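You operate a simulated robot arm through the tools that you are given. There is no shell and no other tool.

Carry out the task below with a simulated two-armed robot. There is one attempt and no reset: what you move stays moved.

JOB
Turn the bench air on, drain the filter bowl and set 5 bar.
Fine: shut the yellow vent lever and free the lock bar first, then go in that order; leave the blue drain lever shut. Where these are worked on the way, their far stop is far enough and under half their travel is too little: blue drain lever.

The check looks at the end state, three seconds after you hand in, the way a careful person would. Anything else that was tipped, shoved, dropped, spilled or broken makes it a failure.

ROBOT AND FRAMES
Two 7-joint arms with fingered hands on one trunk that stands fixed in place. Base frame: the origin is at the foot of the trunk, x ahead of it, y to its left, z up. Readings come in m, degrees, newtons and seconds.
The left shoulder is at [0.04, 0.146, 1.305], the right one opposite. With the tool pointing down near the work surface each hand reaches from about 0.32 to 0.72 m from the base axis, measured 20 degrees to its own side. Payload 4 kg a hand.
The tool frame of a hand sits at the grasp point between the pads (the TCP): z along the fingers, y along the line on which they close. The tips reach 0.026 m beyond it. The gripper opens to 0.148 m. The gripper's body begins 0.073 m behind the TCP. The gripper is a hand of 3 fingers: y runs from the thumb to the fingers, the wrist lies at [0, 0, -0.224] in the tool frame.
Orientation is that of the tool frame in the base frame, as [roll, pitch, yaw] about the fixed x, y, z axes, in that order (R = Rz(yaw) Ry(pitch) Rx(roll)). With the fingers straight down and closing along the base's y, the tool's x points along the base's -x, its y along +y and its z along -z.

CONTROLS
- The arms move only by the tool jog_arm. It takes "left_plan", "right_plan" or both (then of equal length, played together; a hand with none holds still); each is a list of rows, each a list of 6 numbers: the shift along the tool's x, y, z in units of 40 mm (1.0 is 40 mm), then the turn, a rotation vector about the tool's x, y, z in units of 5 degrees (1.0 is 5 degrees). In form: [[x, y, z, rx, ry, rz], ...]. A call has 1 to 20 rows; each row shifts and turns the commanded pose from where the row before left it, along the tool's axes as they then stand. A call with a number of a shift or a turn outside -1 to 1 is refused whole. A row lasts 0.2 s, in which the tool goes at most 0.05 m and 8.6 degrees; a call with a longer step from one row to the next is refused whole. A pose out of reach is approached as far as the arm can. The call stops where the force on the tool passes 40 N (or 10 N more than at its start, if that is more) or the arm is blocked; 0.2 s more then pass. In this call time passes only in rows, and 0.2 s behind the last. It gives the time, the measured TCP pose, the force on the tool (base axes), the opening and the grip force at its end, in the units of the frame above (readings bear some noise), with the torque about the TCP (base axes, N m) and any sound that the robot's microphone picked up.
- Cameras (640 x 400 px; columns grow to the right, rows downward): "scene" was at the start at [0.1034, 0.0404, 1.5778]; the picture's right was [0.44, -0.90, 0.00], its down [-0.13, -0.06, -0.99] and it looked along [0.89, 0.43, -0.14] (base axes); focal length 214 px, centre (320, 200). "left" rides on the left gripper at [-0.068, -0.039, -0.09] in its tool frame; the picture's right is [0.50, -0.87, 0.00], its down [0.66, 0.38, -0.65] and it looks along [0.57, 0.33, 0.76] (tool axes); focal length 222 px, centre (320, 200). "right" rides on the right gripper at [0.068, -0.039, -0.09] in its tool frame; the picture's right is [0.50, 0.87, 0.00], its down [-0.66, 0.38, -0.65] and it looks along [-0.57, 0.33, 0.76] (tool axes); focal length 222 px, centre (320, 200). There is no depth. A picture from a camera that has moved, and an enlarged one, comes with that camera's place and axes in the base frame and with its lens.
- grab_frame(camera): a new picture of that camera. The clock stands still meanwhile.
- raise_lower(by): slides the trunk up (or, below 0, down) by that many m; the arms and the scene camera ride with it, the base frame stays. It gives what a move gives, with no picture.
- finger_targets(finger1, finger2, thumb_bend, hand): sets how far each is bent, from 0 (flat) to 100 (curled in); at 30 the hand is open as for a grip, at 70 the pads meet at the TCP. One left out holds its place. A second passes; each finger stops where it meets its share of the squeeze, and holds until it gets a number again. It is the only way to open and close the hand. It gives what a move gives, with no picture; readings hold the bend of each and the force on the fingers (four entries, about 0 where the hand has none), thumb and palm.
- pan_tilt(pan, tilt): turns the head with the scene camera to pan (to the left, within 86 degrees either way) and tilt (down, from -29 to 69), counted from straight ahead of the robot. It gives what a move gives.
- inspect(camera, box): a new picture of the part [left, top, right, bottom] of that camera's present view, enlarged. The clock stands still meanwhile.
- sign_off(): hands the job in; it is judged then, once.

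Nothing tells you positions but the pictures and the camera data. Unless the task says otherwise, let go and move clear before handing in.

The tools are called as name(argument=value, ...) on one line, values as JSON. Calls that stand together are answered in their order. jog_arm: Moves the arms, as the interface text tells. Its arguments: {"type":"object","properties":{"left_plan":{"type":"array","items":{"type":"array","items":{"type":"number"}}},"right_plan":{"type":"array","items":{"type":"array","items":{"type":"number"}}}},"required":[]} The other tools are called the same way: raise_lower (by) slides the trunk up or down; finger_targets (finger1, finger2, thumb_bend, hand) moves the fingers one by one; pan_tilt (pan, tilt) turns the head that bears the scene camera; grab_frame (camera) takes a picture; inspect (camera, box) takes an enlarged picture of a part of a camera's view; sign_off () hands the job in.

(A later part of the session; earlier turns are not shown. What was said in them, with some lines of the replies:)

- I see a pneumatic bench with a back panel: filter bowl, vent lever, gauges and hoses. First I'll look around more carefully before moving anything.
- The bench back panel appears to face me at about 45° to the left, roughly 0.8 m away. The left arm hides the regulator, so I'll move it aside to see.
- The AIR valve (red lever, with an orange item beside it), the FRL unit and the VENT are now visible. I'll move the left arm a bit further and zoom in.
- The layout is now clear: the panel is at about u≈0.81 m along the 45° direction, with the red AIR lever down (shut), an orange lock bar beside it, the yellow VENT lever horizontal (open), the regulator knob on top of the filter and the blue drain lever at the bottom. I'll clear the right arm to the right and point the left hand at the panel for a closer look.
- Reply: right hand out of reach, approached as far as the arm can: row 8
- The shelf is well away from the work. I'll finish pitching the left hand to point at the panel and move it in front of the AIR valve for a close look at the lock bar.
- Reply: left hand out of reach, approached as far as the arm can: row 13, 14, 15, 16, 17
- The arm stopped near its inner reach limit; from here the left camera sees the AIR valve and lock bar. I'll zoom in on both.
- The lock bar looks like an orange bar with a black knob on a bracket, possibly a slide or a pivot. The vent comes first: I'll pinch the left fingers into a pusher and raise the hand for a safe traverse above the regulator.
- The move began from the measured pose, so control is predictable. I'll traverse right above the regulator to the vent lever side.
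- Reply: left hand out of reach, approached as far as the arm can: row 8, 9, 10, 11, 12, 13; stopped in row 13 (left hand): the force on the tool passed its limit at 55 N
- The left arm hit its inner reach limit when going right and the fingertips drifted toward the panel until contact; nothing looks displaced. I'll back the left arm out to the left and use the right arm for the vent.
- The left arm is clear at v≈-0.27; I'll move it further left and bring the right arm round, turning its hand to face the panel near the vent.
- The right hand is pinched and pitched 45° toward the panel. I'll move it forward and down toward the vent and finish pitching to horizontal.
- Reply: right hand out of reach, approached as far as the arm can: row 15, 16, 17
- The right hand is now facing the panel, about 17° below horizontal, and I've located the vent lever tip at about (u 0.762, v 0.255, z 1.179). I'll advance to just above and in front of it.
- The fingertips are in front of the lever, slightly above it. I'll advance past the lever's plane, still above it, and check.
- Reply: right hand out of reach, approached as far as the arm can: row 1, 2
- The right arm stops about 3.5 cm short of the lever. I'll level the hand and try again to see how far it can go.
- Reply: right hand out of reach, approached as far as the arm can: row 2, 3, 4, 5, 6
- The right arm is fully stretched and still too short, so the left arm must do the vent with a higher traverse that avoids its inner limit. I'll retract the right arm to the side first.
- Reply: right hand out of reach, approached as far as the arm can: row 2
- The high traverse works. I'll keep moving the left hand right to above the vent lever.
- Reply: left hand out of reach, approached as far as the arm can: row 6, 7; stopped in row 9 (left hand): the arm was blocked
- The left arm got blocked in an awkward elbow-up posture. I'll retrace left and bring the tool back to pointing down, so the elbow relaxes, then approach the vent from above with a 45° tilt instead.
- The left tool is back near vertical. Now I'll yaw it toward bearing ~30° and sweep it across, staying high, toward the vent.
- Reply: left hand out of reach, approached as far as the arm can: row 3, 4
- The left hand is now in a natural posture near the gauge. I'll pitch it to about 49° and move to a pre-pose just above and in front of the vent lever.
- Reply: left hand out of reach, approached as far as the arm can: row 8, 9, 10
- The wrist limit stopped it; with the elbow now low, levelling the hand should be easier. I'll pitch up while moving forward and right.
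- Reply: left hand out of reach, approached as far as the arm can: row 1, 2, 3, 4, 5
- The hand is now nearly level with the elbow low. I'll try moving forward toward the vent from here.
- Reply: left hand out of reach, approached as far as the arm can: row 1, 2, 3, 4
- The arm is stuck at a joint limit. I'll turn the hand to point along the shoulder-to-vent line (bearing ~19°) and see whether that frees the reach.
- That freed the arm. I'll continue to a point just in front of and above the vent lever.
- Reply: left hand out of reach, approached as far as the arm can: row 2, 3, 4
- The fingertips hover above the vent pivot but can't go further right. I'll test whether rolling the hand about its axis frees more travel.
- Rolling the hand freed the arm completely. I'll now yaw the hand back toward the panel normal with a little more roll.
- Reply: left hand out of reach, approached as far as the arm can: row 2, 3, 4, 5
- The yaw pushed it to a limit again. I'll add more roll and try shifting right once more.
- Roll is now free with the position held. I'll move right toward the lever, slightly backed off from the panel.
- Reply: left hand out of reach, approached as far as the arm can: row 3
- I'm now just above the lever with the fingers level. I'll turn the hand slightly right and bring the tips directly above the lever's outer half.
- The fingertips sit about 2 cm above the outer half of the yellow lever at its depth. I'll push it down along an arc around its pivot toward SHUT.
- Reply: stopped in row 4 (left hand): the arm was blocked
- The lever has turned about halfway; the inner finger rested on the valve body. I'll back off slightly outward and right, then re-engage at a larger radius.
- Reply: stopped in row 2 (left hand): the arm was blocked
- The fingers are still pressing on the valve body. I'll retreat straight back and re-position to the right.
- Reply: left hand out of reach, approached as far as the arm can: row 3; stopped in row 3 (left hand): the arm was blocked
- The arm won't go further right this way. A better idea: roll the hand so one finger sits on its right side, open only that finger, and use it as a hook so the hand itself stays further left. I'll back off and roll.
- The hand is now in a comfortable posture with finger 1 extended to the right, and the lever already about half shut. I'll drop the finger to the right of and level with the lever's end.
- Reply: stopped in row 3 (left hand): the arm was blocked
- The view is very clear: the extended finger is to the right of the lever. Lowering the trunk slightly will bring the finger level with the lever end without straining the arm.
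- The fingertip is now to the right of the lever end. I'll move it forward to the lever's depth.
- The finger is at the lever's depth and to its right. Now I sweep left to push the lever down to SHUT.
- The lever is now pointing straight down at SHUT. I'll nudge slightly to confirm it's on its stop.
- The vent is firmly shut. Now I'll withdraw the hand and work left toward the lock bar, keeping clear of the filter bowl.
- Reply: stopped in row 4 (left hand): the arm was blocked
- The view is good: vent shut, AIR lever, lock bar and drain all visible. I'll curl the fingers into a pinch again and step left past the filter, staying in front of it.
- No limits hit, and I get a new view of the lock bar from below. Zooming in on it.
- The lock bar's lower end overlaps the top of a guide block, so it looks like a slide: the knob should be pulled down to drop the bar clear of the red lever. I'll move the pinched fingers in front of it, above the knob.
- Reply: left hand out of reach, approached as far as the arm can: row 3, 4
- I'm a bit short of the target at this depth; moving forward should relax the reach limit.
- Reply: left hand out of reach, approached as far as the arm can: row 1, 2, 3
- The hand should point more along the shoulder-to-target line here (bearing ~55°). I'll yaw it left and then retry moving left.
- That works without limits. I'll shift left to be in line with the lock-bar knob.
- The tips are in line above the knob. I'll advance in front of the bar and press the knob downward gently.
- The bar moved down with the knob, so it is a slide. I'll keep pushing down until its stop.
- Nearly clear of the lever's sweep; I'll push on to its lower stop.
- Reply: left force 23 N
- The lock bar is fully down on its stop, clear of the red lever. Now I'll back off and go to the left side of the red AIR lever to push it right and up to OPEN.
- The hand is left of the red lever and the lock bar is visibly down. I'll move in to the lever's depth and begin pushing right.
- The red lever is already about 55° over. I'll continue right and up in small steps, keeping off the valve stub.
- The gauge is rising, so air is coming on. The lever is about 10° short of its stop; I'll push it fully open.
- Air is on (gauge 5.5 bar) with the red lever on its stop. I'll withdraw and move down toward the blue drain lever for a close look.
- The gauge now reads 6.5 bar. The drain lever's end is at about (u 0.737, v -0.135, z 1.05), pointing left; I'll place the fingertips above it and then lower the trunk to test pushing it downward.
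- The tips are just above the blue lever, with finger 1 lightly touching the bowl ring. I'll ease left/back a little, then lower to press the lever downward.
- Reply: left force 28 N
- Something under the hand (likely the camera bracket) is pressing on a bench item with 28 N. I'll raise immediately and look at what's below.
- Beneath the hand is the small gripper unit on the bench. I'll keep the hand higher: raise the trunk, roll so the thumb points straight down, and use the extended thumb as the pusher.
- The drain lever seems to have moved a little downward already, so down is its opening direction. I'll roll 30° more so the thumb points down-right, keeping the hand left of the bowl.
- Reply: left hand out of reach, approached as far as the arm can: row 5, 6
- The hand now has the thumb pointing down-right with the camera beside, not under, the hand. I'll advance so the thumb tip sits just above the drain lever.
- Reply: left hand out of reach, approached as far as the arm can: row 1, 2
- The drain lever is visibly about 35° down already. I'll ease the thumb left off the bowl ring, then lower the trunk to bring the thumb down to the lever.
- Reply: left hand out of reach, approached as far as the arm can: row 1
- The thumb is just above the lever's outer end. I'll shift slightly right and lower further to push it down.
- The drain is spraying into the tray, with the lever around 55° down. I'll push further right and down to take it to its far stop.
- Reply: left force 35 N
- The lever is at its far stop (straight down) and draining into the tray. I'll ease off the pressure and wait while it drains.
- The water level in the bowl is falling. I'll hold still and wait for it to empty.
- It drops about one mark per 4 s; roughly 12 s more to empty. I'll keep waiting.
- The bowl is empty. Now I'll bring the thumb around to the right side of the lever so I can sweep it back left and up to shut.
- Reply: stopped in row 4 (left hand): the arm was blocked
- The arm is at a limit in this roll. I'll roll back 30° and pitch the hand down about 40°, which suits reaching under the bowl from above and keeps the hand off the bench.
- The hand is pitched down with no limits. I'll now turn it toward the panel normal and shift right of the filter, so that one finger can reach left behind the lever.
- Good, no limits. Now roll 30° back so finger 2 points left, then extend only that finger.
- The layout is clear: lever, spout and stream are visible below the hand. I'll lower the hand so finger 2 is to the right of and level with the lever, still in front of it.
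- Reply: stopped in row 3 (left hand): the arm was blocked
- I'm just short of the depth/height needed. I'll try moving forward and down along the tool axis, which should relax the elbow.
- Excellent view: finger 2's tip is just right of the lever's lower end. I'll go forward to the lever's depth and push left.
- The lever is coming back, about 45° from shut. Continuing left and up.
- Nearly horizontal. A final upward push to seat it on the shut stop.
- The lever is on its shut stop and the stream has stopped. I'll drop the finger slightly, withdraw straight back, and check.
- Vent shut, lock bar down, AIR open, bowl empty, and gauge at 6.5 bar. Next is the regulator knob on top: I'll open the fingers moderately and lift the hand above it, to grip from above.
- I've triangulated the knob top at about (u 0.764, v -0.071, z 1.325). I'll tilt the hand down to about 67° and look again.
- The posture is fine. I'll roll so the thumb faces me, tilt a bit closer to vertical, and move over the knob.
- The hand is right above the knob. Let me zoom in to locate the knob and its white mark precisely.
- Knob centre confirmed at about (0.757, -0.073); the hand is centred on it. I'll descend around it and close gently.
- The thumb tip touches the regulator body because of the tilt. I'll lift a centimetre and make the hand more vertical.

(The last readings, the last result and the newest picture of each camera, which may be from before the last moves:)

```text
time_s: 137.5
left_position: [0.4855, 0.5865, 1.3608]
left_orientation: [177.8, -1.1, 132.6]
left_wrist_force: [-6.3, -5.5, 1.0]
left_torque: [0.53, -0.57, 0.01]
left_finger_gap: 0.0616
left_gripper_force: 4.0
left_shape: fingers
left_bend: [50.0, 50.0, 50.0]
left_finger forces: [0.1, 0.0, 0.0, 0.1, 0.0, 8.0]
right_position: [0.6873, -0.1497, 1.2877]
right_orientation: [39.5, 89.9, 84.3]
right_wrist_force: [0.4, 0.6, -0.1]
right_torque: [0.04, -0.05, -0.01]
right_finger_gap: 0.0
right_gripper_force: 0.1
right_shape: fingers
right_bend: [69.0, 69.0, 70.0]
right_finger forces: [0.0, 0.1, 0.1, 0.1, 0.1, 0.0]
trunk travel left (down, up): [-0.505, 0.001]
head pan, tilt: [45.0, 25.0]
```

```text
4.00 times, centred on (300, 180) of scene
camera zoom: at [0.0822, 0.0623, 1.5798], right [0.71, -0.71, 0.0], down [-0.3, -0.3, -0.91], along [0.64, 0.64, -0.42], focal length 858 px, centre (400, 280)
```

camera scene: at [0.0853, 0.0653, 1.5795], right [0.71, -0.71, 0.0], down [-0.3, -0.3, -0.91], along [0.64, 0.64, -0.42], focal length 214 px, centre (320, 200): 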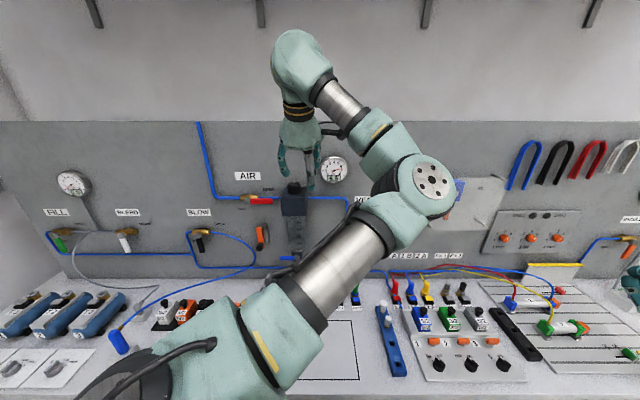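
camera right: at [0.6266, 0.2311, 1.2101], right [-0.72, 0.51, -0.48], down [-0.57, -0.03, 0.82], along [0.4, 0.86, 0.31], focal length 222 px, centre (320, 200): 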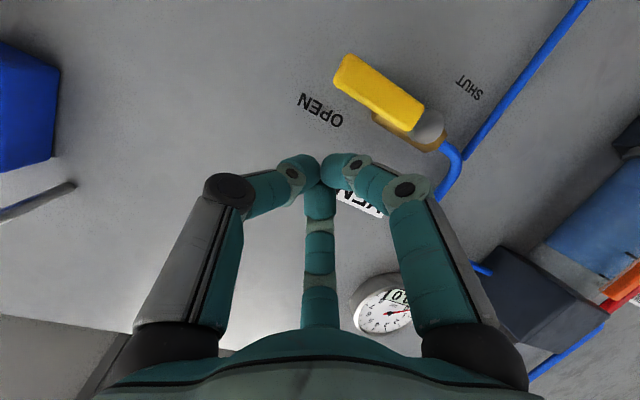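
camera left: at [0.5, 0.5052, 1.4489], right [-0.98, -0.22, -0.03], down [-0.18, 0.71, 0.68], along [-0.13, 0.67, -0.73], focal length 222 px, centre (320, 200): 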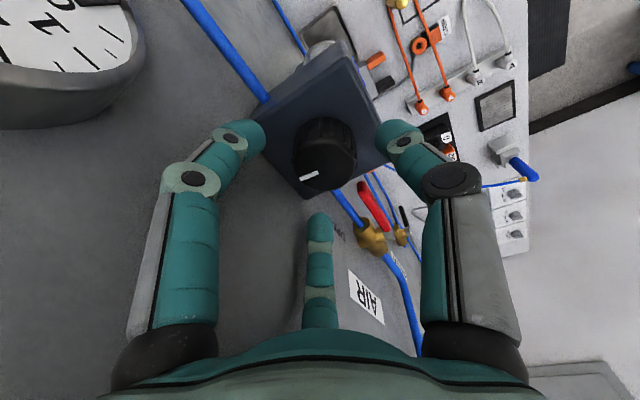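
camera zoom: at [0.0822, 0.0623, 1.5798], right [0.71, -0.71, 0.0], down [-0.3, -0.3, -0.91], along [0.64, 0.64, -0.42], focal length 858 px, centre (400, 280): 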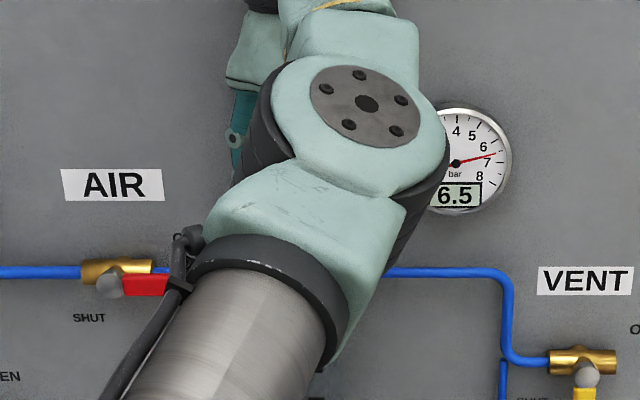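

The hand's wide side is pressing the panel. I'll lift, tilt back, and roll 90° so the narrow side faces the panel.

jog_arm(left_plan=[[0, -0.3, -0.5, 0, 0, 0], [0, -0.2, -0.6, -1, 0, 0], [0, 0, -0.3, -1, 0, 0], [0, 0, 0, 0, 0, 1], [0, 0, 0, 0, 0, 1], [0, 0, 0, 0, 0, 1], [0, 0, 0, 0, 0, 1], [0, 0, 0, 0, 0, 1], [0, 0, 0, 0, 0, 1], [0, 0, 0, 0, 0, 1], [0, 0, 0, 0, 0, 1], [0, 0, 0, 0, 0, 1], [0, 0, 0, 0, 0, 1], [0, 0, 0, 0, 0, 1], [0, 0, 0, 0, 0, 1], [0, 0, 0, 0, 0, 1], [0, 0, 0, 0, 0, 1], [0, 0, 0, 0, 0, 1], [0, 0, 0, 0, 0, 1], [0, 0, 0, 0, 0, 1]])

grab_frame(camera="left")

grab_frame(camera="scene")

```text
time_s: 141.7
left_position: [0.4725, 0.5711, 1.4129]
left_orientation: [179.9, -12.2, 47.4]
left_wrist_force: [-0.2, -0.1, -0.2]
left_torque: [0.02, -0.04, 0.03]
left_finger_gap: 0.0616
left_gripper_force: 0.0
left_shape: fingers
left_bend: [50.0, 50.0, 50.0]
left_finger forces: [0.0, 0.0, 0.0, 0.0, 0.0, 0.1]
right_position: [0.6895, -0.1482, 1.2863]
right_orientation: [151.6, 89.9, -163.4]
right_wrist_force: [-0.7, 0.2, -0.5]
right_torque: [0.0, 0.01, 0.01]
right_finger_gap: 0.0001
right_gripper_force: 0.2
right_shape: fingers
right_bend: [69.0, 69.0, 70.0]
right_finger forces: [0.0, 0.0, 0.0, 0.1, 0.0, 0.1]
trunk travel left (down, up): [-0.505, 0.001]
head pan, tilt: [45.0, 25.0]
```

```text
taken
camera left: at [0.385, 0.5343, 1.488], right [-0.31, 0.95, 0.1], down [0.62, 0.11, 0.78], along [0.72, 0.3, -0.62], focal length 222 px, centre (320, 200)
```

left: 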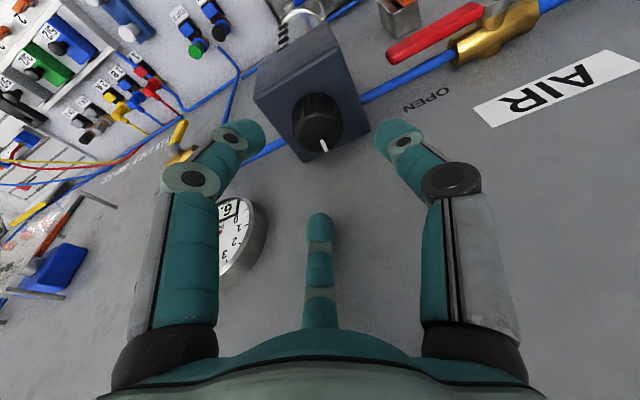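

```text
taken
camera scene: at [0.0853, 0.065, 1.5795], right [0.71, -0.71, 0.0], down [-0.3, -0.3, -0.91], along [0.64, 0.64, -0.42], focal length 214 px, centre (320, 200)
```

scene: 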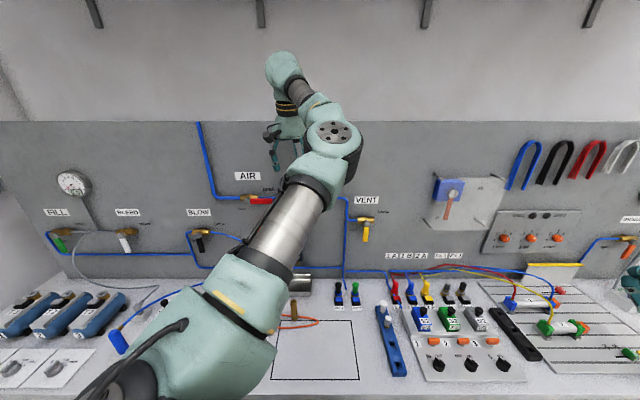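

The hand is now narrow-side to the panel, camera towards me. Zooming to centre on the knob.

inspect(camera="left", box=[240, 60, 400, 180])

```text
3.33 times, centred on (320, 120) of left
camera zoom: at [0.385, 0.5343, 1.488], right [-0.31, 0.95, 0.1], down [0.62, 0.11, 0.78], along [0.72, 0.3, -0.62], focal length 740 px, centre (320, 467)
```

zoom: 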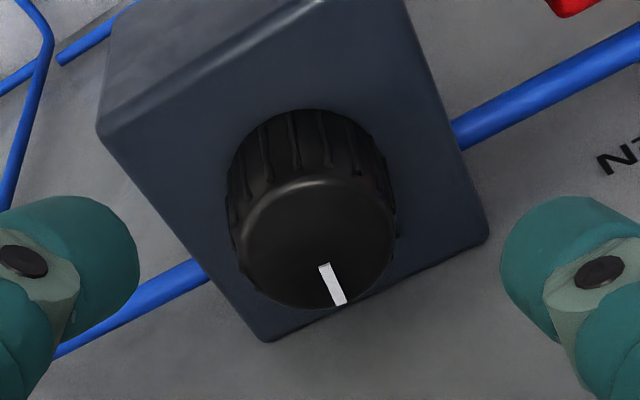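

Two views agree: knob top centre at (u 0.7525, v -0.0708, z 1.3325). I'll descend around it to a safe height.

jog_arm(left_plan=[[-0.064, -0.01, 0.766, 0, 0, 0], [-0.064, -0.01, 0.74, 0, 0, 0]])

inspect(camera="left", box=[200, 60, 440, 240])

```text
time_s: 142.3
left_position: [0.4778, 0.5787, 1.3541]
left_orientation: [179.9, -12.2, 47.5]
left_wrist_force: [-1.0, -0.6, -0.6]
left_torque: [-0.02, 0.03, 0.0]
left_finger_gap: 0.0614
left_gripper_force: 0.0
left_shape: fingers
left_bend: [50.0, 51.0, 50.0]
left_finger forces: [0.0, 0.8, 0.0, 0.0, 0.1, 0.0]
right_position: [0.6889, -0.1467, 1.2859]
right_orientation: [151.0, 89.8, -164.1]
right_wrist_force: [0.7, -0.2, 0.6]
right_torque: [0.0, 0.0, 0.0]
right_finger_gap: 0.0
right_gripper_force: 0.0
right_shape: fingers
right_bend: [69.0, 69.0, 70.0]
right_finger forces: [0.0, 0.1, 0.0, 0.0, 0.0, 0.0]
trunk travel left (down, up): [-0.505, 0.001]
head pan, tilt: [45.0, 25.0]
```

```text
2.22 times, centred on (320, 150) of left
camera zoom: at [0.3901, 0.5407, 1.4278], right [-0.31, 0.95, 0.1], down [0.62, 0.12, 0.78], along [0.72, 0.3, -0.62], focal length 494 px, centre (320, 311)
```

zoom: 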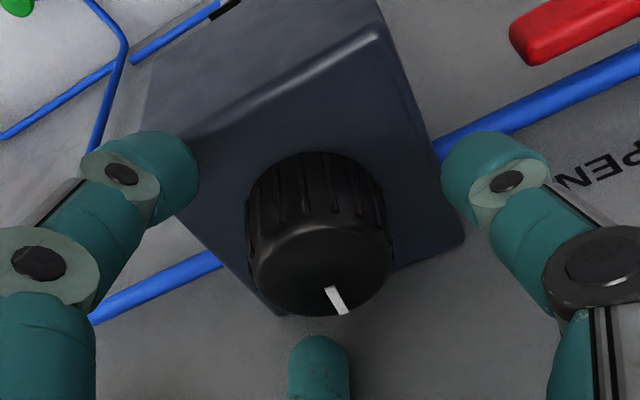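

Fingers surround the knob. Closing the grip now.

finger_targets(hand="left", finger1=68, finger2=68, thumb_bend=68)

inspect(camera="left", box=[200, 60, 440, 240])

grab_frame(camera="scene")

```text
time_s: 143.3
left_position: [0.4764, 0.5787, 1.3526]
left_orientation: [-180.0, -12.2, 47.5]
left_wrist_force: [0.4, 1.2, 2.3]
left_torque: [0.02, 0.01, 0.01]
left_finger_gap: 0.0241
left_gripper_force: 11.3
left_shape: fingers
left_bend: [62.0, 58.0, 63.0]
left_finger forces: [5.7, 8.2, 0.0, 0.0, 8.3, 0.0]
right_position: [0.6901, -0.1478, 1.2866]
right_orientation: [156.9, 89.8, -158.2]
right_wrist_force: [0.2, -0.7, -0.8]
right_torque: [-0.05, 0.02, 0.0]
right_finger_gap: 0.0
right_gripper_force: 0.1
right_shape: fingers
right_bend: [69.0, 69.0, 70.0]
right_finger forces: [0.0, 0.0, 0.0, 0.0, 0.1, 0.1]
trunk travel left (down, up): [-0.505, 0.001]
head pan, tilt: [45.0, 25.0]
```

```text
2.22 times, centred on (320, 150) of left
camera zoom: at [0.3893, 0.5406, 1.4282], right [-0.31, 0.95, 0.1], down [0.62, 0.12, 0.78], along [0.72, 0.3, -0.62], focal length 494 px, centre (320, 311)
```

zoom: 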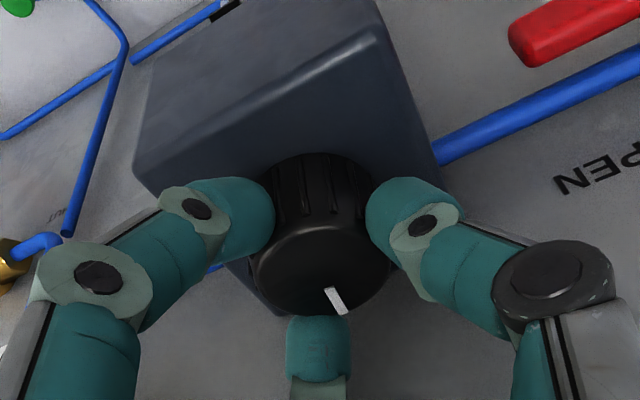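

```text
taken
camera scene: at [0.0852, 0.0653, 1.5795], right [0.71, -0.71, 0.0], down [-0.3, -0.3, -0.91], along [0.64, 0.64, -0.42], focal length 214 px, centre (320, 200)
```

scene: 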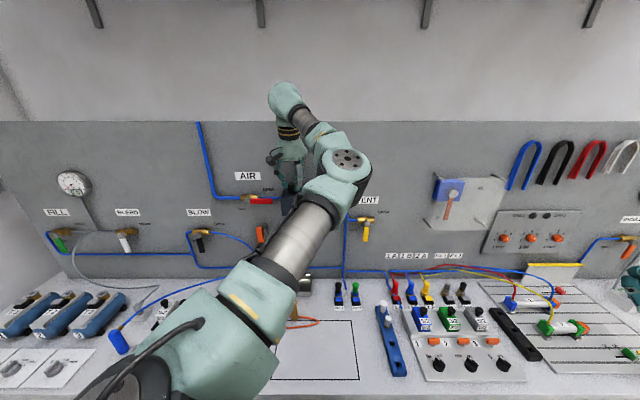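

A solid tripod grip on the knob. The gauge is hidden from the head camera by the elbow, so I'll check whether the right-hand camera sees it.

grab_frame(camera="right")

grab_frame(camera="left")

```text
taken
camera right: at [0.6545, -0.2396, 1.2192], right [-0.61, 0.61, -0.5], down [-0.73, -0.19, 0.66], along [0.31, 0.77, 0.56], focal length 222 px, centre (320, 200)
```

right: 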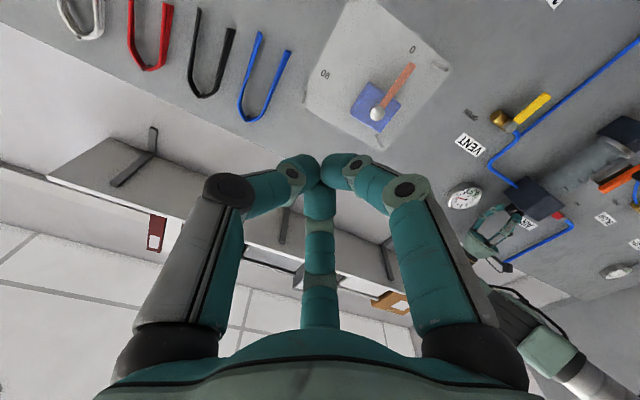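

```text
taken
camera left: at [0.3893, 0.5406, 1.4282], right [-0.31, 0.95, 0.1], down [0.62, 0.12, 0.78], along [0.72, 0.3, -0.62], focal length 222 px, centre (320, 200)
```

left: 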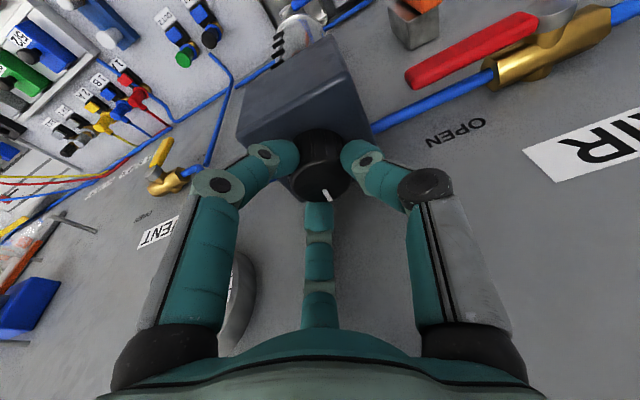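

The right-hand camera sees the gauge. I'll turn the knob 15° counter-clockwise (seen from above) and read the gauge.

jog_arm(left_plan=[[0, 0, 0, 0, 0, -1], [0, 0, 0, 0, 0, -1], [0, 0, 0, 0, 0, -1]])

inspect(camera="right", box=[435, 175, 490, 215])

inspect(camera="left", box=[200, 60, 440, 240])

```text
time_s: 144.1
left_position: [0.4778, 0.578, 1.3545]
left_orientation: [176.7, -11.7, 62.9]
left_wrist_force: [-0.3, 1.5, 0.1]
left_torque: [0.04, 0.07, 0.01]
left_finger_gap: 0.0239
left_gripper_force: 11.2
left_shape: fingers
left_bend: [62.0, 58.0, 64.0]
left_finger forces: [5.9, 7.9, 0.1, 0.1, 8.4, 0.0]
right_position: [0.6895, -0.1477, 1.2858]
right_orientation: [151.5, 89.8, -163.6]
right_wrist_force: [0.0, 0.2, -1.1]
right_torque: [-0.01, 0.0, 0.01]
right_finger_gap: 0.0002
right_gripper_force: 0.0
right_shape: fingers
right_bend: [69.0, 69.0, 70.0]
right_finger forces: [0.1, 0.0, 0.0, 0.0, 0.1, 0.0]
trunk travel left (down, up): [-0.505, 0.001]
head pan, tilt: [45.0, 25.0]
```

```text
10.00 times, centred on (462, 195) of right
camera zoom: at [0.6546, -0.2398, 1.2191], right [-0.61, 0.61, -0.5], down [-0.73, -0.19, 0.66], along [0.31, 0.77, 0.57], focal length 2221 px, centre (-1105, 250)
```

zoom: 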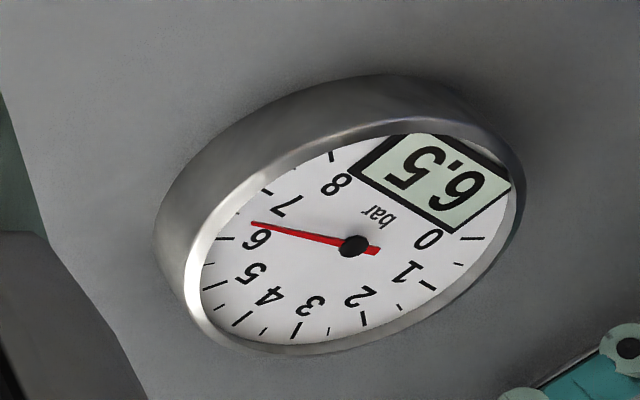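

```text
2.22 times, centred on (320, 150) of left
camera zoom: at [0.3983, 0.5219, 1.4268], right [-0.54, 0.84, 0.05], down [0.53, 0.29, 0.79], along [0.65, 0.46, -0.61], focal length 494 px, centre (320, 311)
```

zoom: 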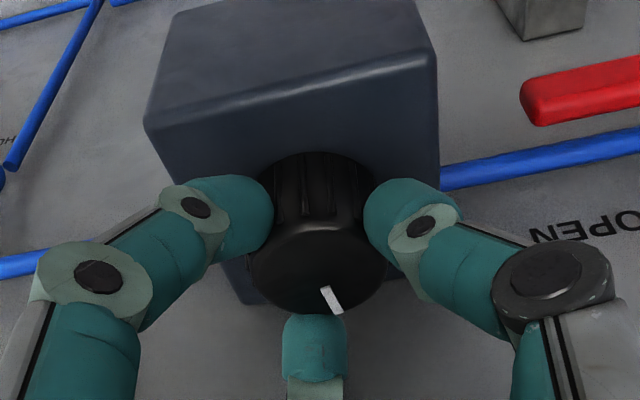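

The knob turned with the hand. The gauge may lag, so I'll wait two seconds and re-read.

jog_arm(left_plan=[[0, 0, 0, 0, 0, 0], [0, 0, 0, 0, 0, 0], [0, 0, 0, 0, 0, 0], [0, 0, 0, 0, 0, 0], [0, 0, 0, 0, 0, 0], [0, 0, 0, 0, 0, 0], [0, 0, 0, 0, 0, 0], [0, 0, 0, 0, 0, 0], [0, 0, 0, 0, 0, 0], [0, 0, 0, 0, 0, 0]])

inspect(camera="right", box=[435, 175, 490, 215])

```text
time_s: 146.3
left_position: [0.4783, 0.5781, 1.3531]
left_orientation: [176.7, -11.7, 62.8]
left_wrist_force: [0.8, -1.0, 0.3]
left_torque: [-0.01, 0.07, -0.01]
left_finger_gap: 0.0236
left_gripper_force: 11.1
left_shape: fingers
left_bend: [62.0, 58.0, 64.0]
left_finger forces: [6.1, 8.1, 0.0, 0.0, 8.3, 0.1]
right_position: [0.6903, -0.1475, 1.2861]
right_orientation: [149.9, 89.9, -165.2]
right_wrist_force: [-0.6, 0.8, -0.5]
right_torque: [0.0, -0.05, 0.0]
right_finger_gap: 0.0002
right_gripper_force: 0.0
right_shape: fingers
right_bend: [69.0, 69.0, 70.0]
right_finger forces: [0.1, 0.0, 0.1, 0.1, 0.1, 0.1]
trunk travel left (down, up): [-0.505, 0.001]
head pan, tilt: [45.0, 25.0]
```

```text
10.00 times, centred on (462, 195) of right
camera zoom: at [0.6547, -0.2399, 1.2191], right [-0.61, 0.61, -0.5], down [-0.73, -0.19, 0.66], along [0.31, 0.77, 0.57], focal length 2221 px, centre (-1105, 250)
```

zoom: 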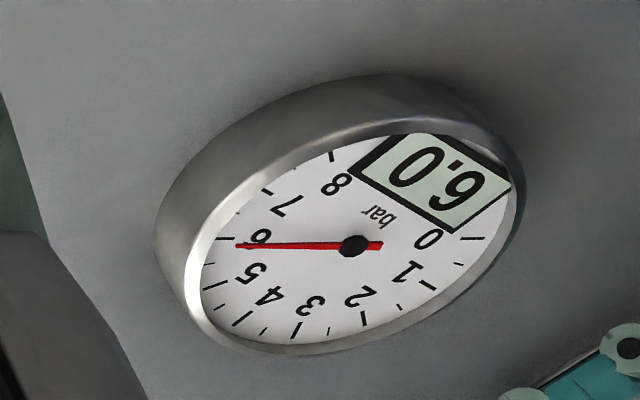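

15° lowered it to 6.0 bar, so about 30° per bar. I'll turn another 25° and read again.

jog_arm(left_plan=[[0, 0, 0, 0, 0, -1], [0, 0, 0, 0, 0, -1], [0, 0, 0, 0, 0, -1], [0, 0, 0, 0, 0, -1], [0, 0, 0, 0, 0, -1], [0, 0, 0, 0, 0, 0], [0, 0, 0, 0, 0, 0], [0, 0, 0, 0, 0, 0], [0, 0, 0, 0, 0, 0], [0, 0, 0, 0, 0, 0], [0, 0, 0, 0, 0, 0], [0, 0, 0, 0, 0, 0], [0, 0, 0, 0, 0, 0], [0, 0, 0, 0, 0, 0], [0, 0, 0, 0, 0, 0], [0, 0, 0, 0, 0, 0], [0, 0, 0, 0, 0, 0], [0, 0, 0, 0, 0, 0]])

inspect(camera="right", box=[435, 175, 490, 215])

inspect(camera="left", box=[200, 60, 440, 240])

```text
time_s: 150.1
left_position: [0.4776, 0.5787, 1.3541]
left_orientation: [172.2, -9.3, 88.2]
left_wrist_force: [1.0, -1.6, -0.2]
left_torque: [0.01, 0.15, 0.01]
left_finger_gap: 0.0235
left_gripper_force: 11.0
left_shape: fingers
left_bend: [61.0, 59.0, 65.0]
left_finger forces: [5.6, 7.5, 0.1, 0.0, 9.2, 0.0]
right_position: [0.6895, -0.1488, 1.2867]
right_orientation: [142.1, 89.9, -172.9]
right_wrist_force: [0.5, 1.1, -1.1]
right_torque: [0.03, 0.02, -0.01]
right_finger_gap: 0.0002
right_gripper_force: 0.0
right_shape: fingers
right_bend: [69.0, 69.0, 70.0]
right_finger forces: [0.0, 0.0, 0.0, 0.0, 0.0, 0.0]
trunk travel left (down, up): [-0.505, 0.001]
head pan, tilt: [45.0, 25.0]
```

```text
10.00 times, centred on (462, 195) of right
camera zoom: at [0.6548, -0.2402, 1.2189], right [-0.61, 0.61, -0.5], down [-0.73, -0.19, 0.66], along [0.31, 0.77, 0.57], focal length 2221 px, centre (-1105, 250)
```

zoom: 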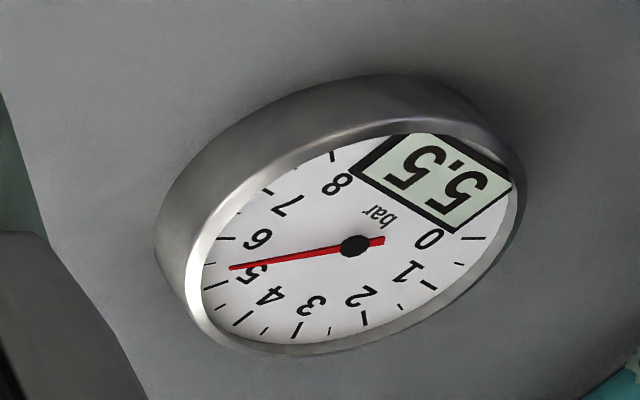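

```text
2.22 times, centred on (320, 150) of left
camera zoom: at [0.4222, 0.4979, 1.4267], right [-0.84, 0.54, -0.04], down [0.3, 0.52, 0.8], along [0.45, 0.66, -0.6], focal length 494 px, centre (320, 311)
```

zoom: 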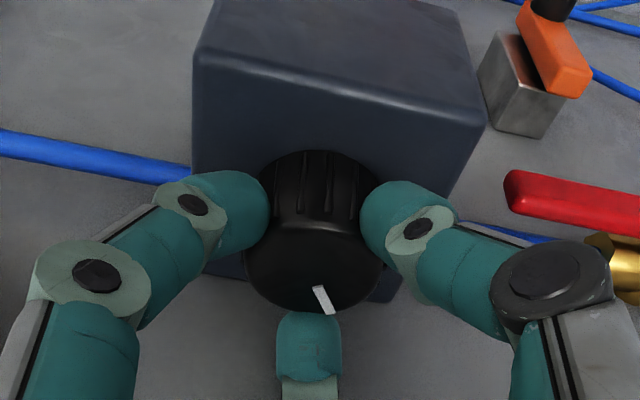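

Now 5.5 bar and no resistance. I'll turn another 10°, wait, and read.

jog_arm(left_plan=[[0, 0, 0, 0, 0, -1], [0, 0, 0, 0, 0, -1], [0, 0, 0, 0, 0, 0], [0, 0, 0, 0, 0, 0], [0, 0, 0, 0, 0, 0], [0, 0, 0, 0, 0, 0], [0, 0, 0, 0, 0, 0], [0, 0, 0, 0, 0, 0], [0, 0, 0, 0, 0, 0], [0, 0, 0, 0, 0, 0], [0, 0, 0, 0, 0, 0], [0, 0, 0, 0, 0, 0], [0, 0, 0, 0, 0, 0], [0, 0, 0, 0, 0, 0], [0, 0, 0, 0, 0, 0], [0, 0, 0, 0, 0, 0], [0, 0, 0, 0, 0, 0]])

inspect(camera="right", box=[435, 175, 490, 215])

```text
time_s: 153.7
left_position: [0.4776, 0.5766, 1.3528]
left_orientation: [170.7, -7.9, 98.1]
left_wrist_force: [0.7, -1.8, 1.3]
left_torque: [-0.04, 0.11, -0.03]
left_finger_gap: 0.0236
left_gripper_force: 11.4
left_shape: fingers
left_bend: [61.0, 59.0, 65.0]
left_finger forces: [5.8, 7.5, 0.1, 0.1, 9.3, 0.0]
right_position: [0.6913, -0.1483, 1.2861]
right_orientation: [140.2, 89.8, -174.9]
right_wrist_force: [-0.2, -0.3, 0.1]
right_torque: [0.01, -0.01, -0.03]
right_finger_gap: 0.0001
right_gripper_force: 0.0
right_shape: fingers
right_bend: [69.0, 69.0, 70.0]
right_finger forces: [0.0, 0.0, 0.1, 0.0, 0.0, 0.0]
trunk travel left (down, up): [-0.505, 0.001]
head pan, tilt: [45.0, 25.0]
```

```text
10.00 times, centred on (462, 195) of right
camera zoom: at [0.6547, -0.2403, 1.219], right [-0.61, 0.61, -0.5], down [-0.73, -0.19, 0.66], along [0.31, 0.77, 0.57], focal length 2221 px, centre (-1105, 250)
```

zoom: 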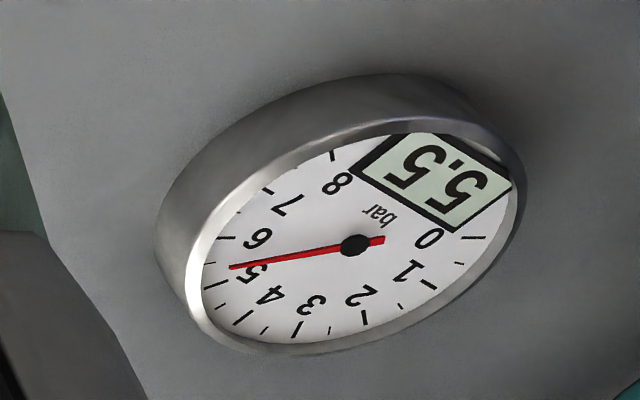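

The gauge seems to step in 0.5 bar increments. I'll keep turning in small steps to find where it flips to 5.0.

jog_arm(left_plan=[[0, 0, 0, 0, 0, -1], [0, 0, 0, 0, 0, 0], [0, 0, 0, 0, 0, 0], [0, 0, 0, 0, 0, 0], [0, 0, 0, 0, 0, 0], [0, 0, 0, 0, 0, 0], [0, 0, 0, 0, 0, 0], [0, 0, 0, 0, 0, 0], [0, 0, 0, 0, 0, 0], [0, 0, 0, 0, 0, 0], [0, 0, 0, 0, 0, 0], [0, 0, 0, 0, 0, 0]])

inspect(camera="right", box=[435, 175, 490, 215])

inspect(camera="left", box=[200, 60, 440, 240])

```text
time_s: 156.3
left_position: [0.4779, 0.5774, 1.3546]
left_orientation: [169.8, -6.9, 103.1]
left_wrist_force: [0.6, -1.7, 0.7]
left_torque: [-0.05, 0.15, -0.01]
left_finger_gap: 0.0237
left_gripper_force: 11.0
left_shape: fingers
left_bend: [61.0, 59.0, 65.0]
left_finger forces: [5.9, 7.1, 0.0, 0.1, 9.5, 0.1]
right_position: [0.6896, -0.1481, 1.2869]
right_orientation: [136.4, 89.9, -178.8]
right_wrist_force: [0.2, -0.2, 1.1]
right_torque: [0.0, 0.02, 0.0]
right_finger_gap: 0.0
right_gripper_force: 0.1
right_shape: fingers
right_bend: [69.0, 69.0, 70.0]
right_finger forces: [0.1, 0.0, 0.0, 0.0, 0.0, 0.1]
trunk travel left (down, up): [-0.505, 0.001]
head pan, tilt: [45.0, 25.0]
```

```text
10.00 times, centred on (462, 195) of right
camera zoom: at [0.6547, -0.2404, 1.2189], right [-0.61, 0.61, -0.5], down [-0.73, -0.19, 0.66], along [0.31, 0.77, 0.57], focal length 2221 px, centre (-1105, 250)
```

zoom: 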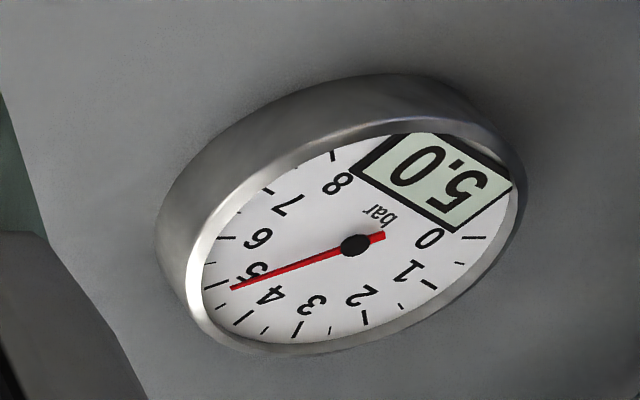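

```text
2.22 times, centred on (320, 150) of left
camera zoom: at [0.4405, 0.4888, 1.428], right [-0.95, 0.31, -0.09], down [0.12, 0.61, 0.78], along [0.3, 0.73, -0.61], focal length 494 px, centre (320, 311)
```

zoom: 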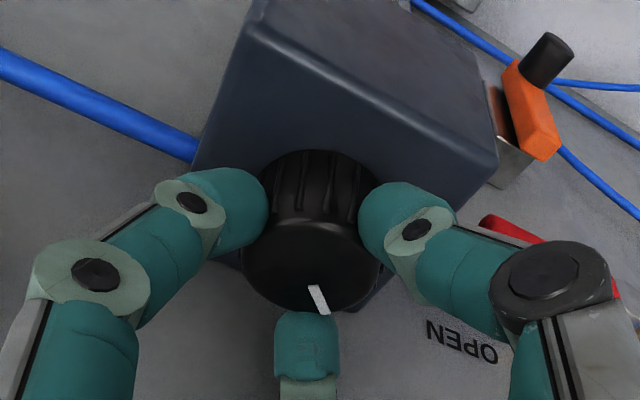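

It flipped to 5.0 just now. To sit in the middle of that band rather than on its edge, I'll turn about 8° more and verify it still reads 5.0.

jog_arm(left_plan=[[0, 0, 0, 0, 0, -0.8], [0, 0, 0, 0, 0, -0.7], [0, 0, 0, 0, 0, 0], [0, 0, 0, 0, 0, 0], [0, 0, 0, 0, 0, 0], [0, 0, 0, 0, 0, 0], [0, 0, 0, 0, 0, 0], [0, 0, 0, 0, 0, 0], [0, 0, 0, 0, 0, 0], [0, 0, 0, 0, 0, 0], [0, 0, 0, 0, 0, 0], [0, 0, 0, 0, 0, 0], [0, 0, 0, 0, 0, 0], [0, 0, 0, 0, 0, 0]])

inspect(camera="right", box=[435, 175, 490, 215])

inspect(camera="left", box=[200, 60, 440, 240])

```text
time_s: 159.3
left_position: [0.4769, 0.5768, 1.3533]
left_orientation: [169.1, -5.7, 110.5]
left_wrist_force: [0.3, -2.6, 2.6]
left_torque: [-0.05, 0.16, -0.04]
left_finger_gap: 0.0236
left_gripper_force: 11.3
left_shape: fingers
left_bend: [61.0, 59.0, 65.0]
left_finger forces: [6.2, 7.3, 0.1, 0.0, 9.6, 0.1]
right_position: [0.6903, -0.1484, 1.286]
right_orientation: [130.7, 89.9, 175.6]
right_wrist_force: [0.0, 1.0, 1.1]
right_torque: [0.0, -0.02, -0.01]
right_finger_gap: 0.0004
right_gripper_force: 0.0
right_shape: fingers
right_bend: [69.0, 69.0, 70.0]
right_finger forces: [0.1, 0.0, 0.0, 0.0, 0.1, 0.1]
trunk travel left (down, up): [-0.505, 0.001]
head pan, tilt: [45.0, 25.0]
```

```text
10.00 times, centred on (462, 195) of right
camera zoom: at [0.6547, -0.2407, 1.2189], right [-0.61, 0.61, -0.5], down [-0.73, -0.19, 0.66], along [0.31, 0.77, 0.57], focal length 2221 px, centre (-1105, 250)
```

zoom: 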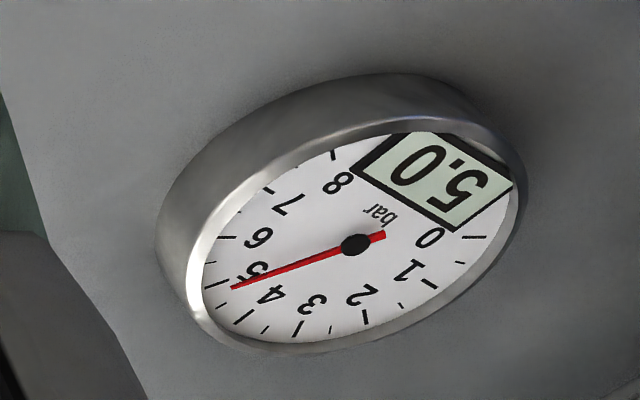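

```text
2.22 times, centred on (320, 150) of left
camera zoom: at [0.4504, 0.4861, 1.4291], right [-0.98, 0.18, -0.11], down [0.03, 0.63, 0.77], along [0.21, 0.75, -0.62], focal length 494 px, centre (320, 311)
```

zoom: 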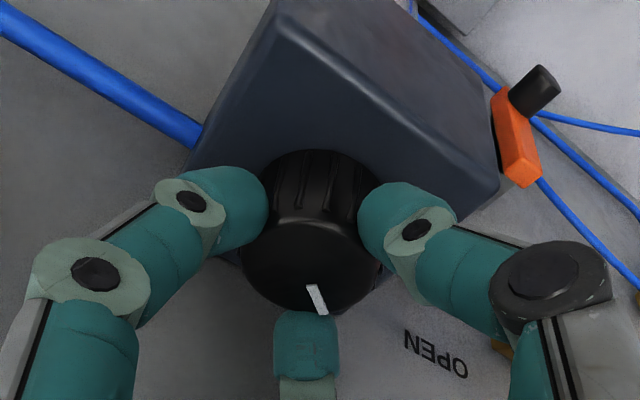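

Steady at 5.0 bar. I'll open the fingers gently and lift straight off the knob.

finger_targets(hand="left", finger1=52, finger2=52, thumb_bend=52)

jog_arm(left_plan=[[0, 0, -0.5, 0, 0, 0], [0, 0, -0.8, 0, 0, 0], [0, 0, -0.8, 0, 0, 0], [0, 0, -0.5, 0, 0, 0]])

inspect(camera="right", box=[435, 175, 490, 215])

grab_frame(camera="scene")

grab_frame(camera="left")

```text
time_s: 160.3
left_position: [0.4759, 0.5786, 1.3535]
left_orientation: [169.1, -5.5, 110.5]
left_wrist_force: [0.7, -0.1, 0.2]
left_torque: [-0.03, 0.0, 0.04]
left_finger_gap: 0.0548
left_gripper_force: 0.0
left_shape: fingers
left_bend: [52.0, 52.0, 52.0]
left_finger forces: [0.1, 0.0, 0.0, 0.1, 0.1, 0.0]
right_position: [0.6898, -0.1467, 1.2868]
right_orientation: [156.3, 89.8, -158.8]
right_wrist_force: [0.4, -0.3, 0.9]
right_torque: [-0.01, 0.02, -0.02]
right_finger_gap: 0.0002
right_gripper_force: 0.1
right_shape: fingers
right_bend: [69.0, 69.0, 70.0]
right_finger forces: [0.1, 0.0, 0.0, 0.1, 0.0, 0.0]
trunk travel left (down, up): [-0.505, 0.001]
head pan, tilt: [45.0, 25.0]
```

```text
time_s: 161.3
left_position: [0.4604, 0.5616, 1.4554]
left_orientation: [169.2, -5.7, 110.4]
left_wrist_force: [-0.7, 0.2, 0.3]
left_torque: [0.0, -0.01, 0.0]
left_finger_gap: 0.0549
left_gripper_force: 0.0
left_shape: fingers
left_bend: [52.0, 52.0, 52.0]
left_finger forces: [0.1, 0.1, 0.0, 0.0, 0.1, 0.0]
right_position: [0.6897, -0.1481, 1.2865]
right_orientation: [151.3, 89.8, -163.8]
right_wrist_force: [0.4, 0.0, 0.3]
right_torque: [-0.03, 0.03, -0.02]
right_finger_gap: 0.0
right_gripper_force: 0.0
right_shape: fingers
right_bend: [69.0, 69.0, 70.0]
right_finger forces: [0.1, 0.1, 0.0, 0.0, 0.0, 0.0]
trunk travel left (down, up): [-0.505, 0.001]
head pan, tilt: [45.0, 25.0]
```

```text
10.00 times, centred on (462, 195) of right
camera zoom: at [0.6542, -0.2401, 1.2195], right [-0.61, 0.61, -0.5], down [-0.73, -0.19, 0.66], along [0.31, 0.77, 0.57], focal length 2221 px, centre (-1105, 250)
```

zoom: 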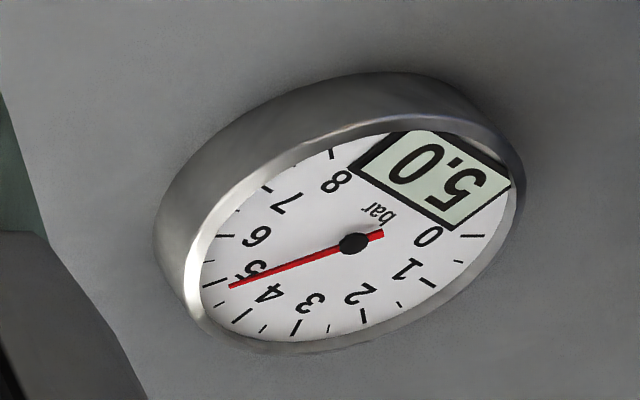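

```text
taken
camera scene: at [0.0847, 0.0647, 1.5796], right [0.71, -0.71, 0.0], down [-0.3, -0.3, -0.91], along [0.64, 0.64, -0.42], focal length 214 px, centre (320, 200)
```

scene: 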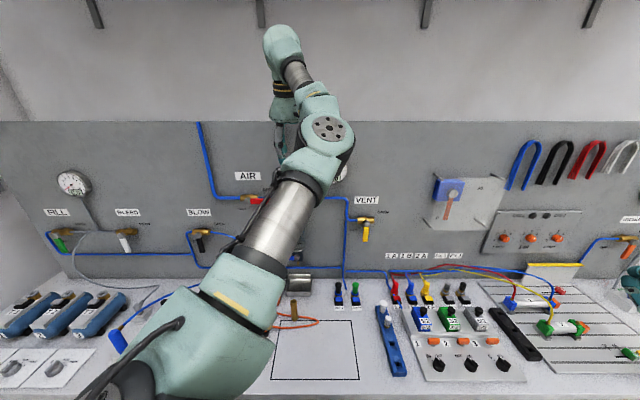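

```text
taken
camera left: at [0.4347, 0.4706, 1.5314], right [-0.98, 0.18, -0.11], down [0.03, 0.63, 0.77], along [0.21, 0.75, -0.62], focal length 222 px, centre (320, 200)
```

left: 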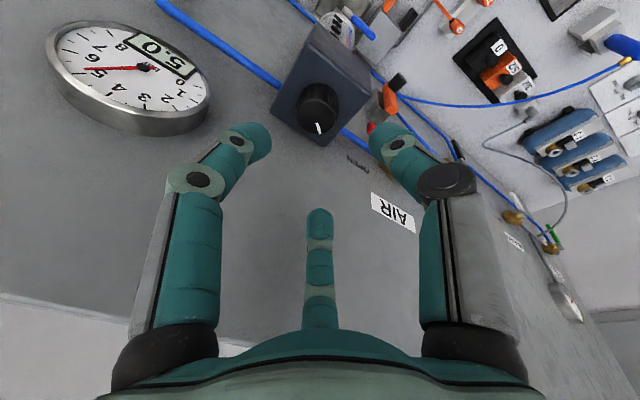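

Gauge holds 5.0 bar with the hand clear. I'll move the left arm well away so I can verify everything.

jog_arm(left_plan=[[0, -0.6, -0.7, 0, 0, 0], [0.3, -0.7, -0.5, 0, 0, 0], [0.55, -0.79, -0.38, 0, 0, 0], [0.55, -0.79, -0.38, 0, 0, 0], [0.55, -0.79, -0.38, 0, 0, 0], [0.55, -0.79, -0.38, 0, 0, 0], [0.55, -0.79, -0.38, 0, 0, 0], [0.55, -0.79, -0.2, 0, 0, 0], [0.6, -0.7, 0, 0, 0, 0], [0.6, -0.7, 0, 0, 0, 0], [0.6, -0.7, 0, 0, 0, 0]])

grab_frame(camera="scene")

inspect(camera="scene", box=[190, 140, 410, 280])

```text
time_s: 163.7
left_position: [0.0632, 0.6367, 1.5421]
left_orientation: [169.1, -5.4, 110.6]
left_wrist_force: [0.2, -0.1, 0.6]
left_torque: [-0.05, -0.03, 0.01]
left_finger_gap: 0.0551
left_gripper_force: 0.1
left_shape: fingers
left_bend: [52.0, 52.0, 52.0]
left_finger forces: [0.0, 0.0, 0.0, 0.0, 0.1, 0.1]
right_position: [0.6887, -0.1477, 1.2886]
right_orientation: [-141.6, 89.9, -96.6]
right_wrist_force: [0.4, -0.1, 0.1]
right_torque: [-0.02, 0.0, -0.01]
right_finger_gap: 0.0001
right_gripper_force: 0.0
right_shape: fingers
right_bend: [69.0, 69.0, 70.0]
right_finger forces: [0.0, 0.0, 0.0, 0.1, 0.1, 0.0]
trunk travel left (down, up): [-0.505, 0.001]
head pan, tilt: [45.0, 25.0]
```

```text
taken
camera scene: at [0.0827, 0.066, 1.5796], right [0.71, -0.71, 0.0], down [-0.3, -0.3, -0.91], along [0.64, 0.64, -0.42], focal length 214 px, centre (320, 200)
```

scene: 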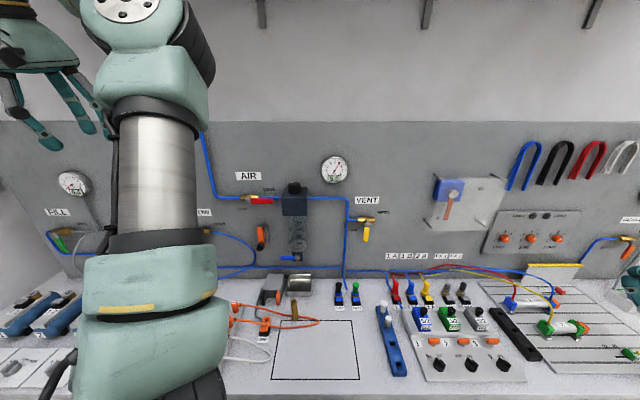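

```text
2.86 times, centred on (300, 210) of scene
camera zoom: at [0.0827, 0.066, 1.5796], right [0.71, -0.71, 0.0], down [-0.3, -0.3, -0.91], along [0.64, 0.64, -0.42], focal length 613 px, centre (377, 171)
```

zoom: 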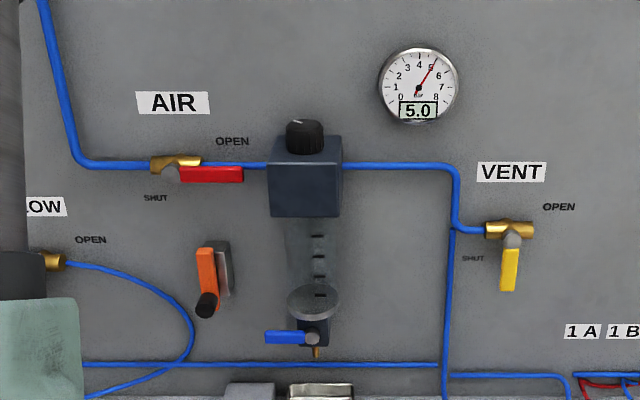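

Everything reads as wanted: vent shut, lock bar down, AIR open, bowl empty, drain shut, 5.0 bar. Let me check the bench items under the filter for any disturbance.

inspect(camera="scene", box=[220, 250, 380, 390])

inspect(camera="scene", box=[260, 230, 320, 270])

```text
2.86 times, centred on (300, 320) of scene
camera zoom: at [0.0827, 0.066, 1.5796], right [0.71, -0.71, 0.0], down [-0.3, -0.3, -0.91], along [0.64, 0.64, -0.42], focal length 613 px, centre (377, -143)
```

zoom: 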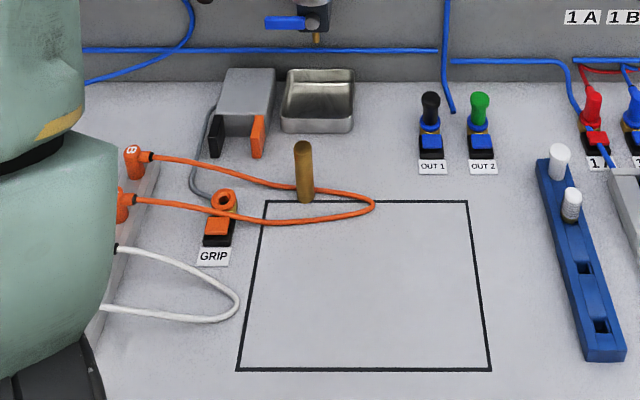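

```text
10.00 times, centred on (290, 250) of scene
camera zoom: at [0.0827, 0.066, 1.5796], right [0.71, -0.71, 0.0], down [-0.3, -0.3, -0.91], along [0.64, 0.64, -0.42], focal length 2145 px, centre (620, -300)
```

zoom: 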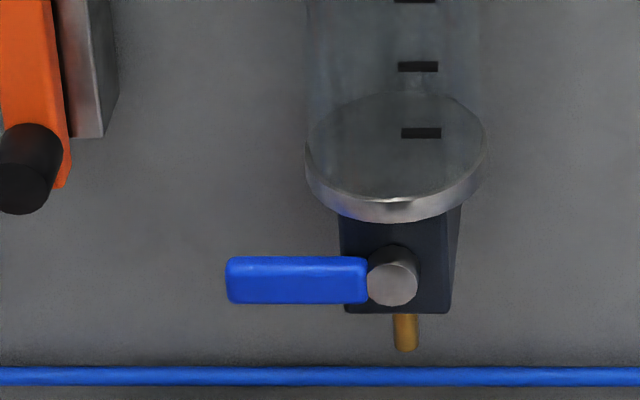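

The drain lever is level on its shut stop, the bowl is empty, and the bench items under it look undisturbed. Both hands are clear, so I'm handing in.

sign_off()

```text
The job is handed in.
```

The job is done and handed in. The bench air is on, the filter bowl is drained and the gauge reads 5.0 bar.

| Item | State when I handed in |
|---|---|
| Yellow vent lever | Shut, on its stop |
| Lock bar | Freed: slid down to its lower stop, clear of the red lever |
| Red AIR lever | Open, on its stop |
| Filter bowl | Empty; drained into the tray |
| Blue drain lever | Taken to its far stop while draining, then shut again |
| Regulator | 5.0 bar, steady after I let go of the knob |

I worked in the order you asked: vent and lock bar first, then air, drain and pressure. The first shift of the blue lever, to about 35°, was unintended: it happened while I was lowering the hand. I then took it on to the far stop.

- **Pressure setting:** the gauge shows 0.5 bar steps, so I turned the knob a little past the point where it flipped to 5.0. That leaves it inside the 5.0 step rather than on its edge.
- **Contacts along the way:** the left fingertips hit the panel at about 55 N near the gauge. Something under the left hand, probably its camera bracket, pressed on something below at about 28 N, most likely the small gripper unit on the bench. There were also lighter touches on the vent valve body, the filter bowl and the regulator body. In the last pictures nothing looked moved, spilled or damaged.
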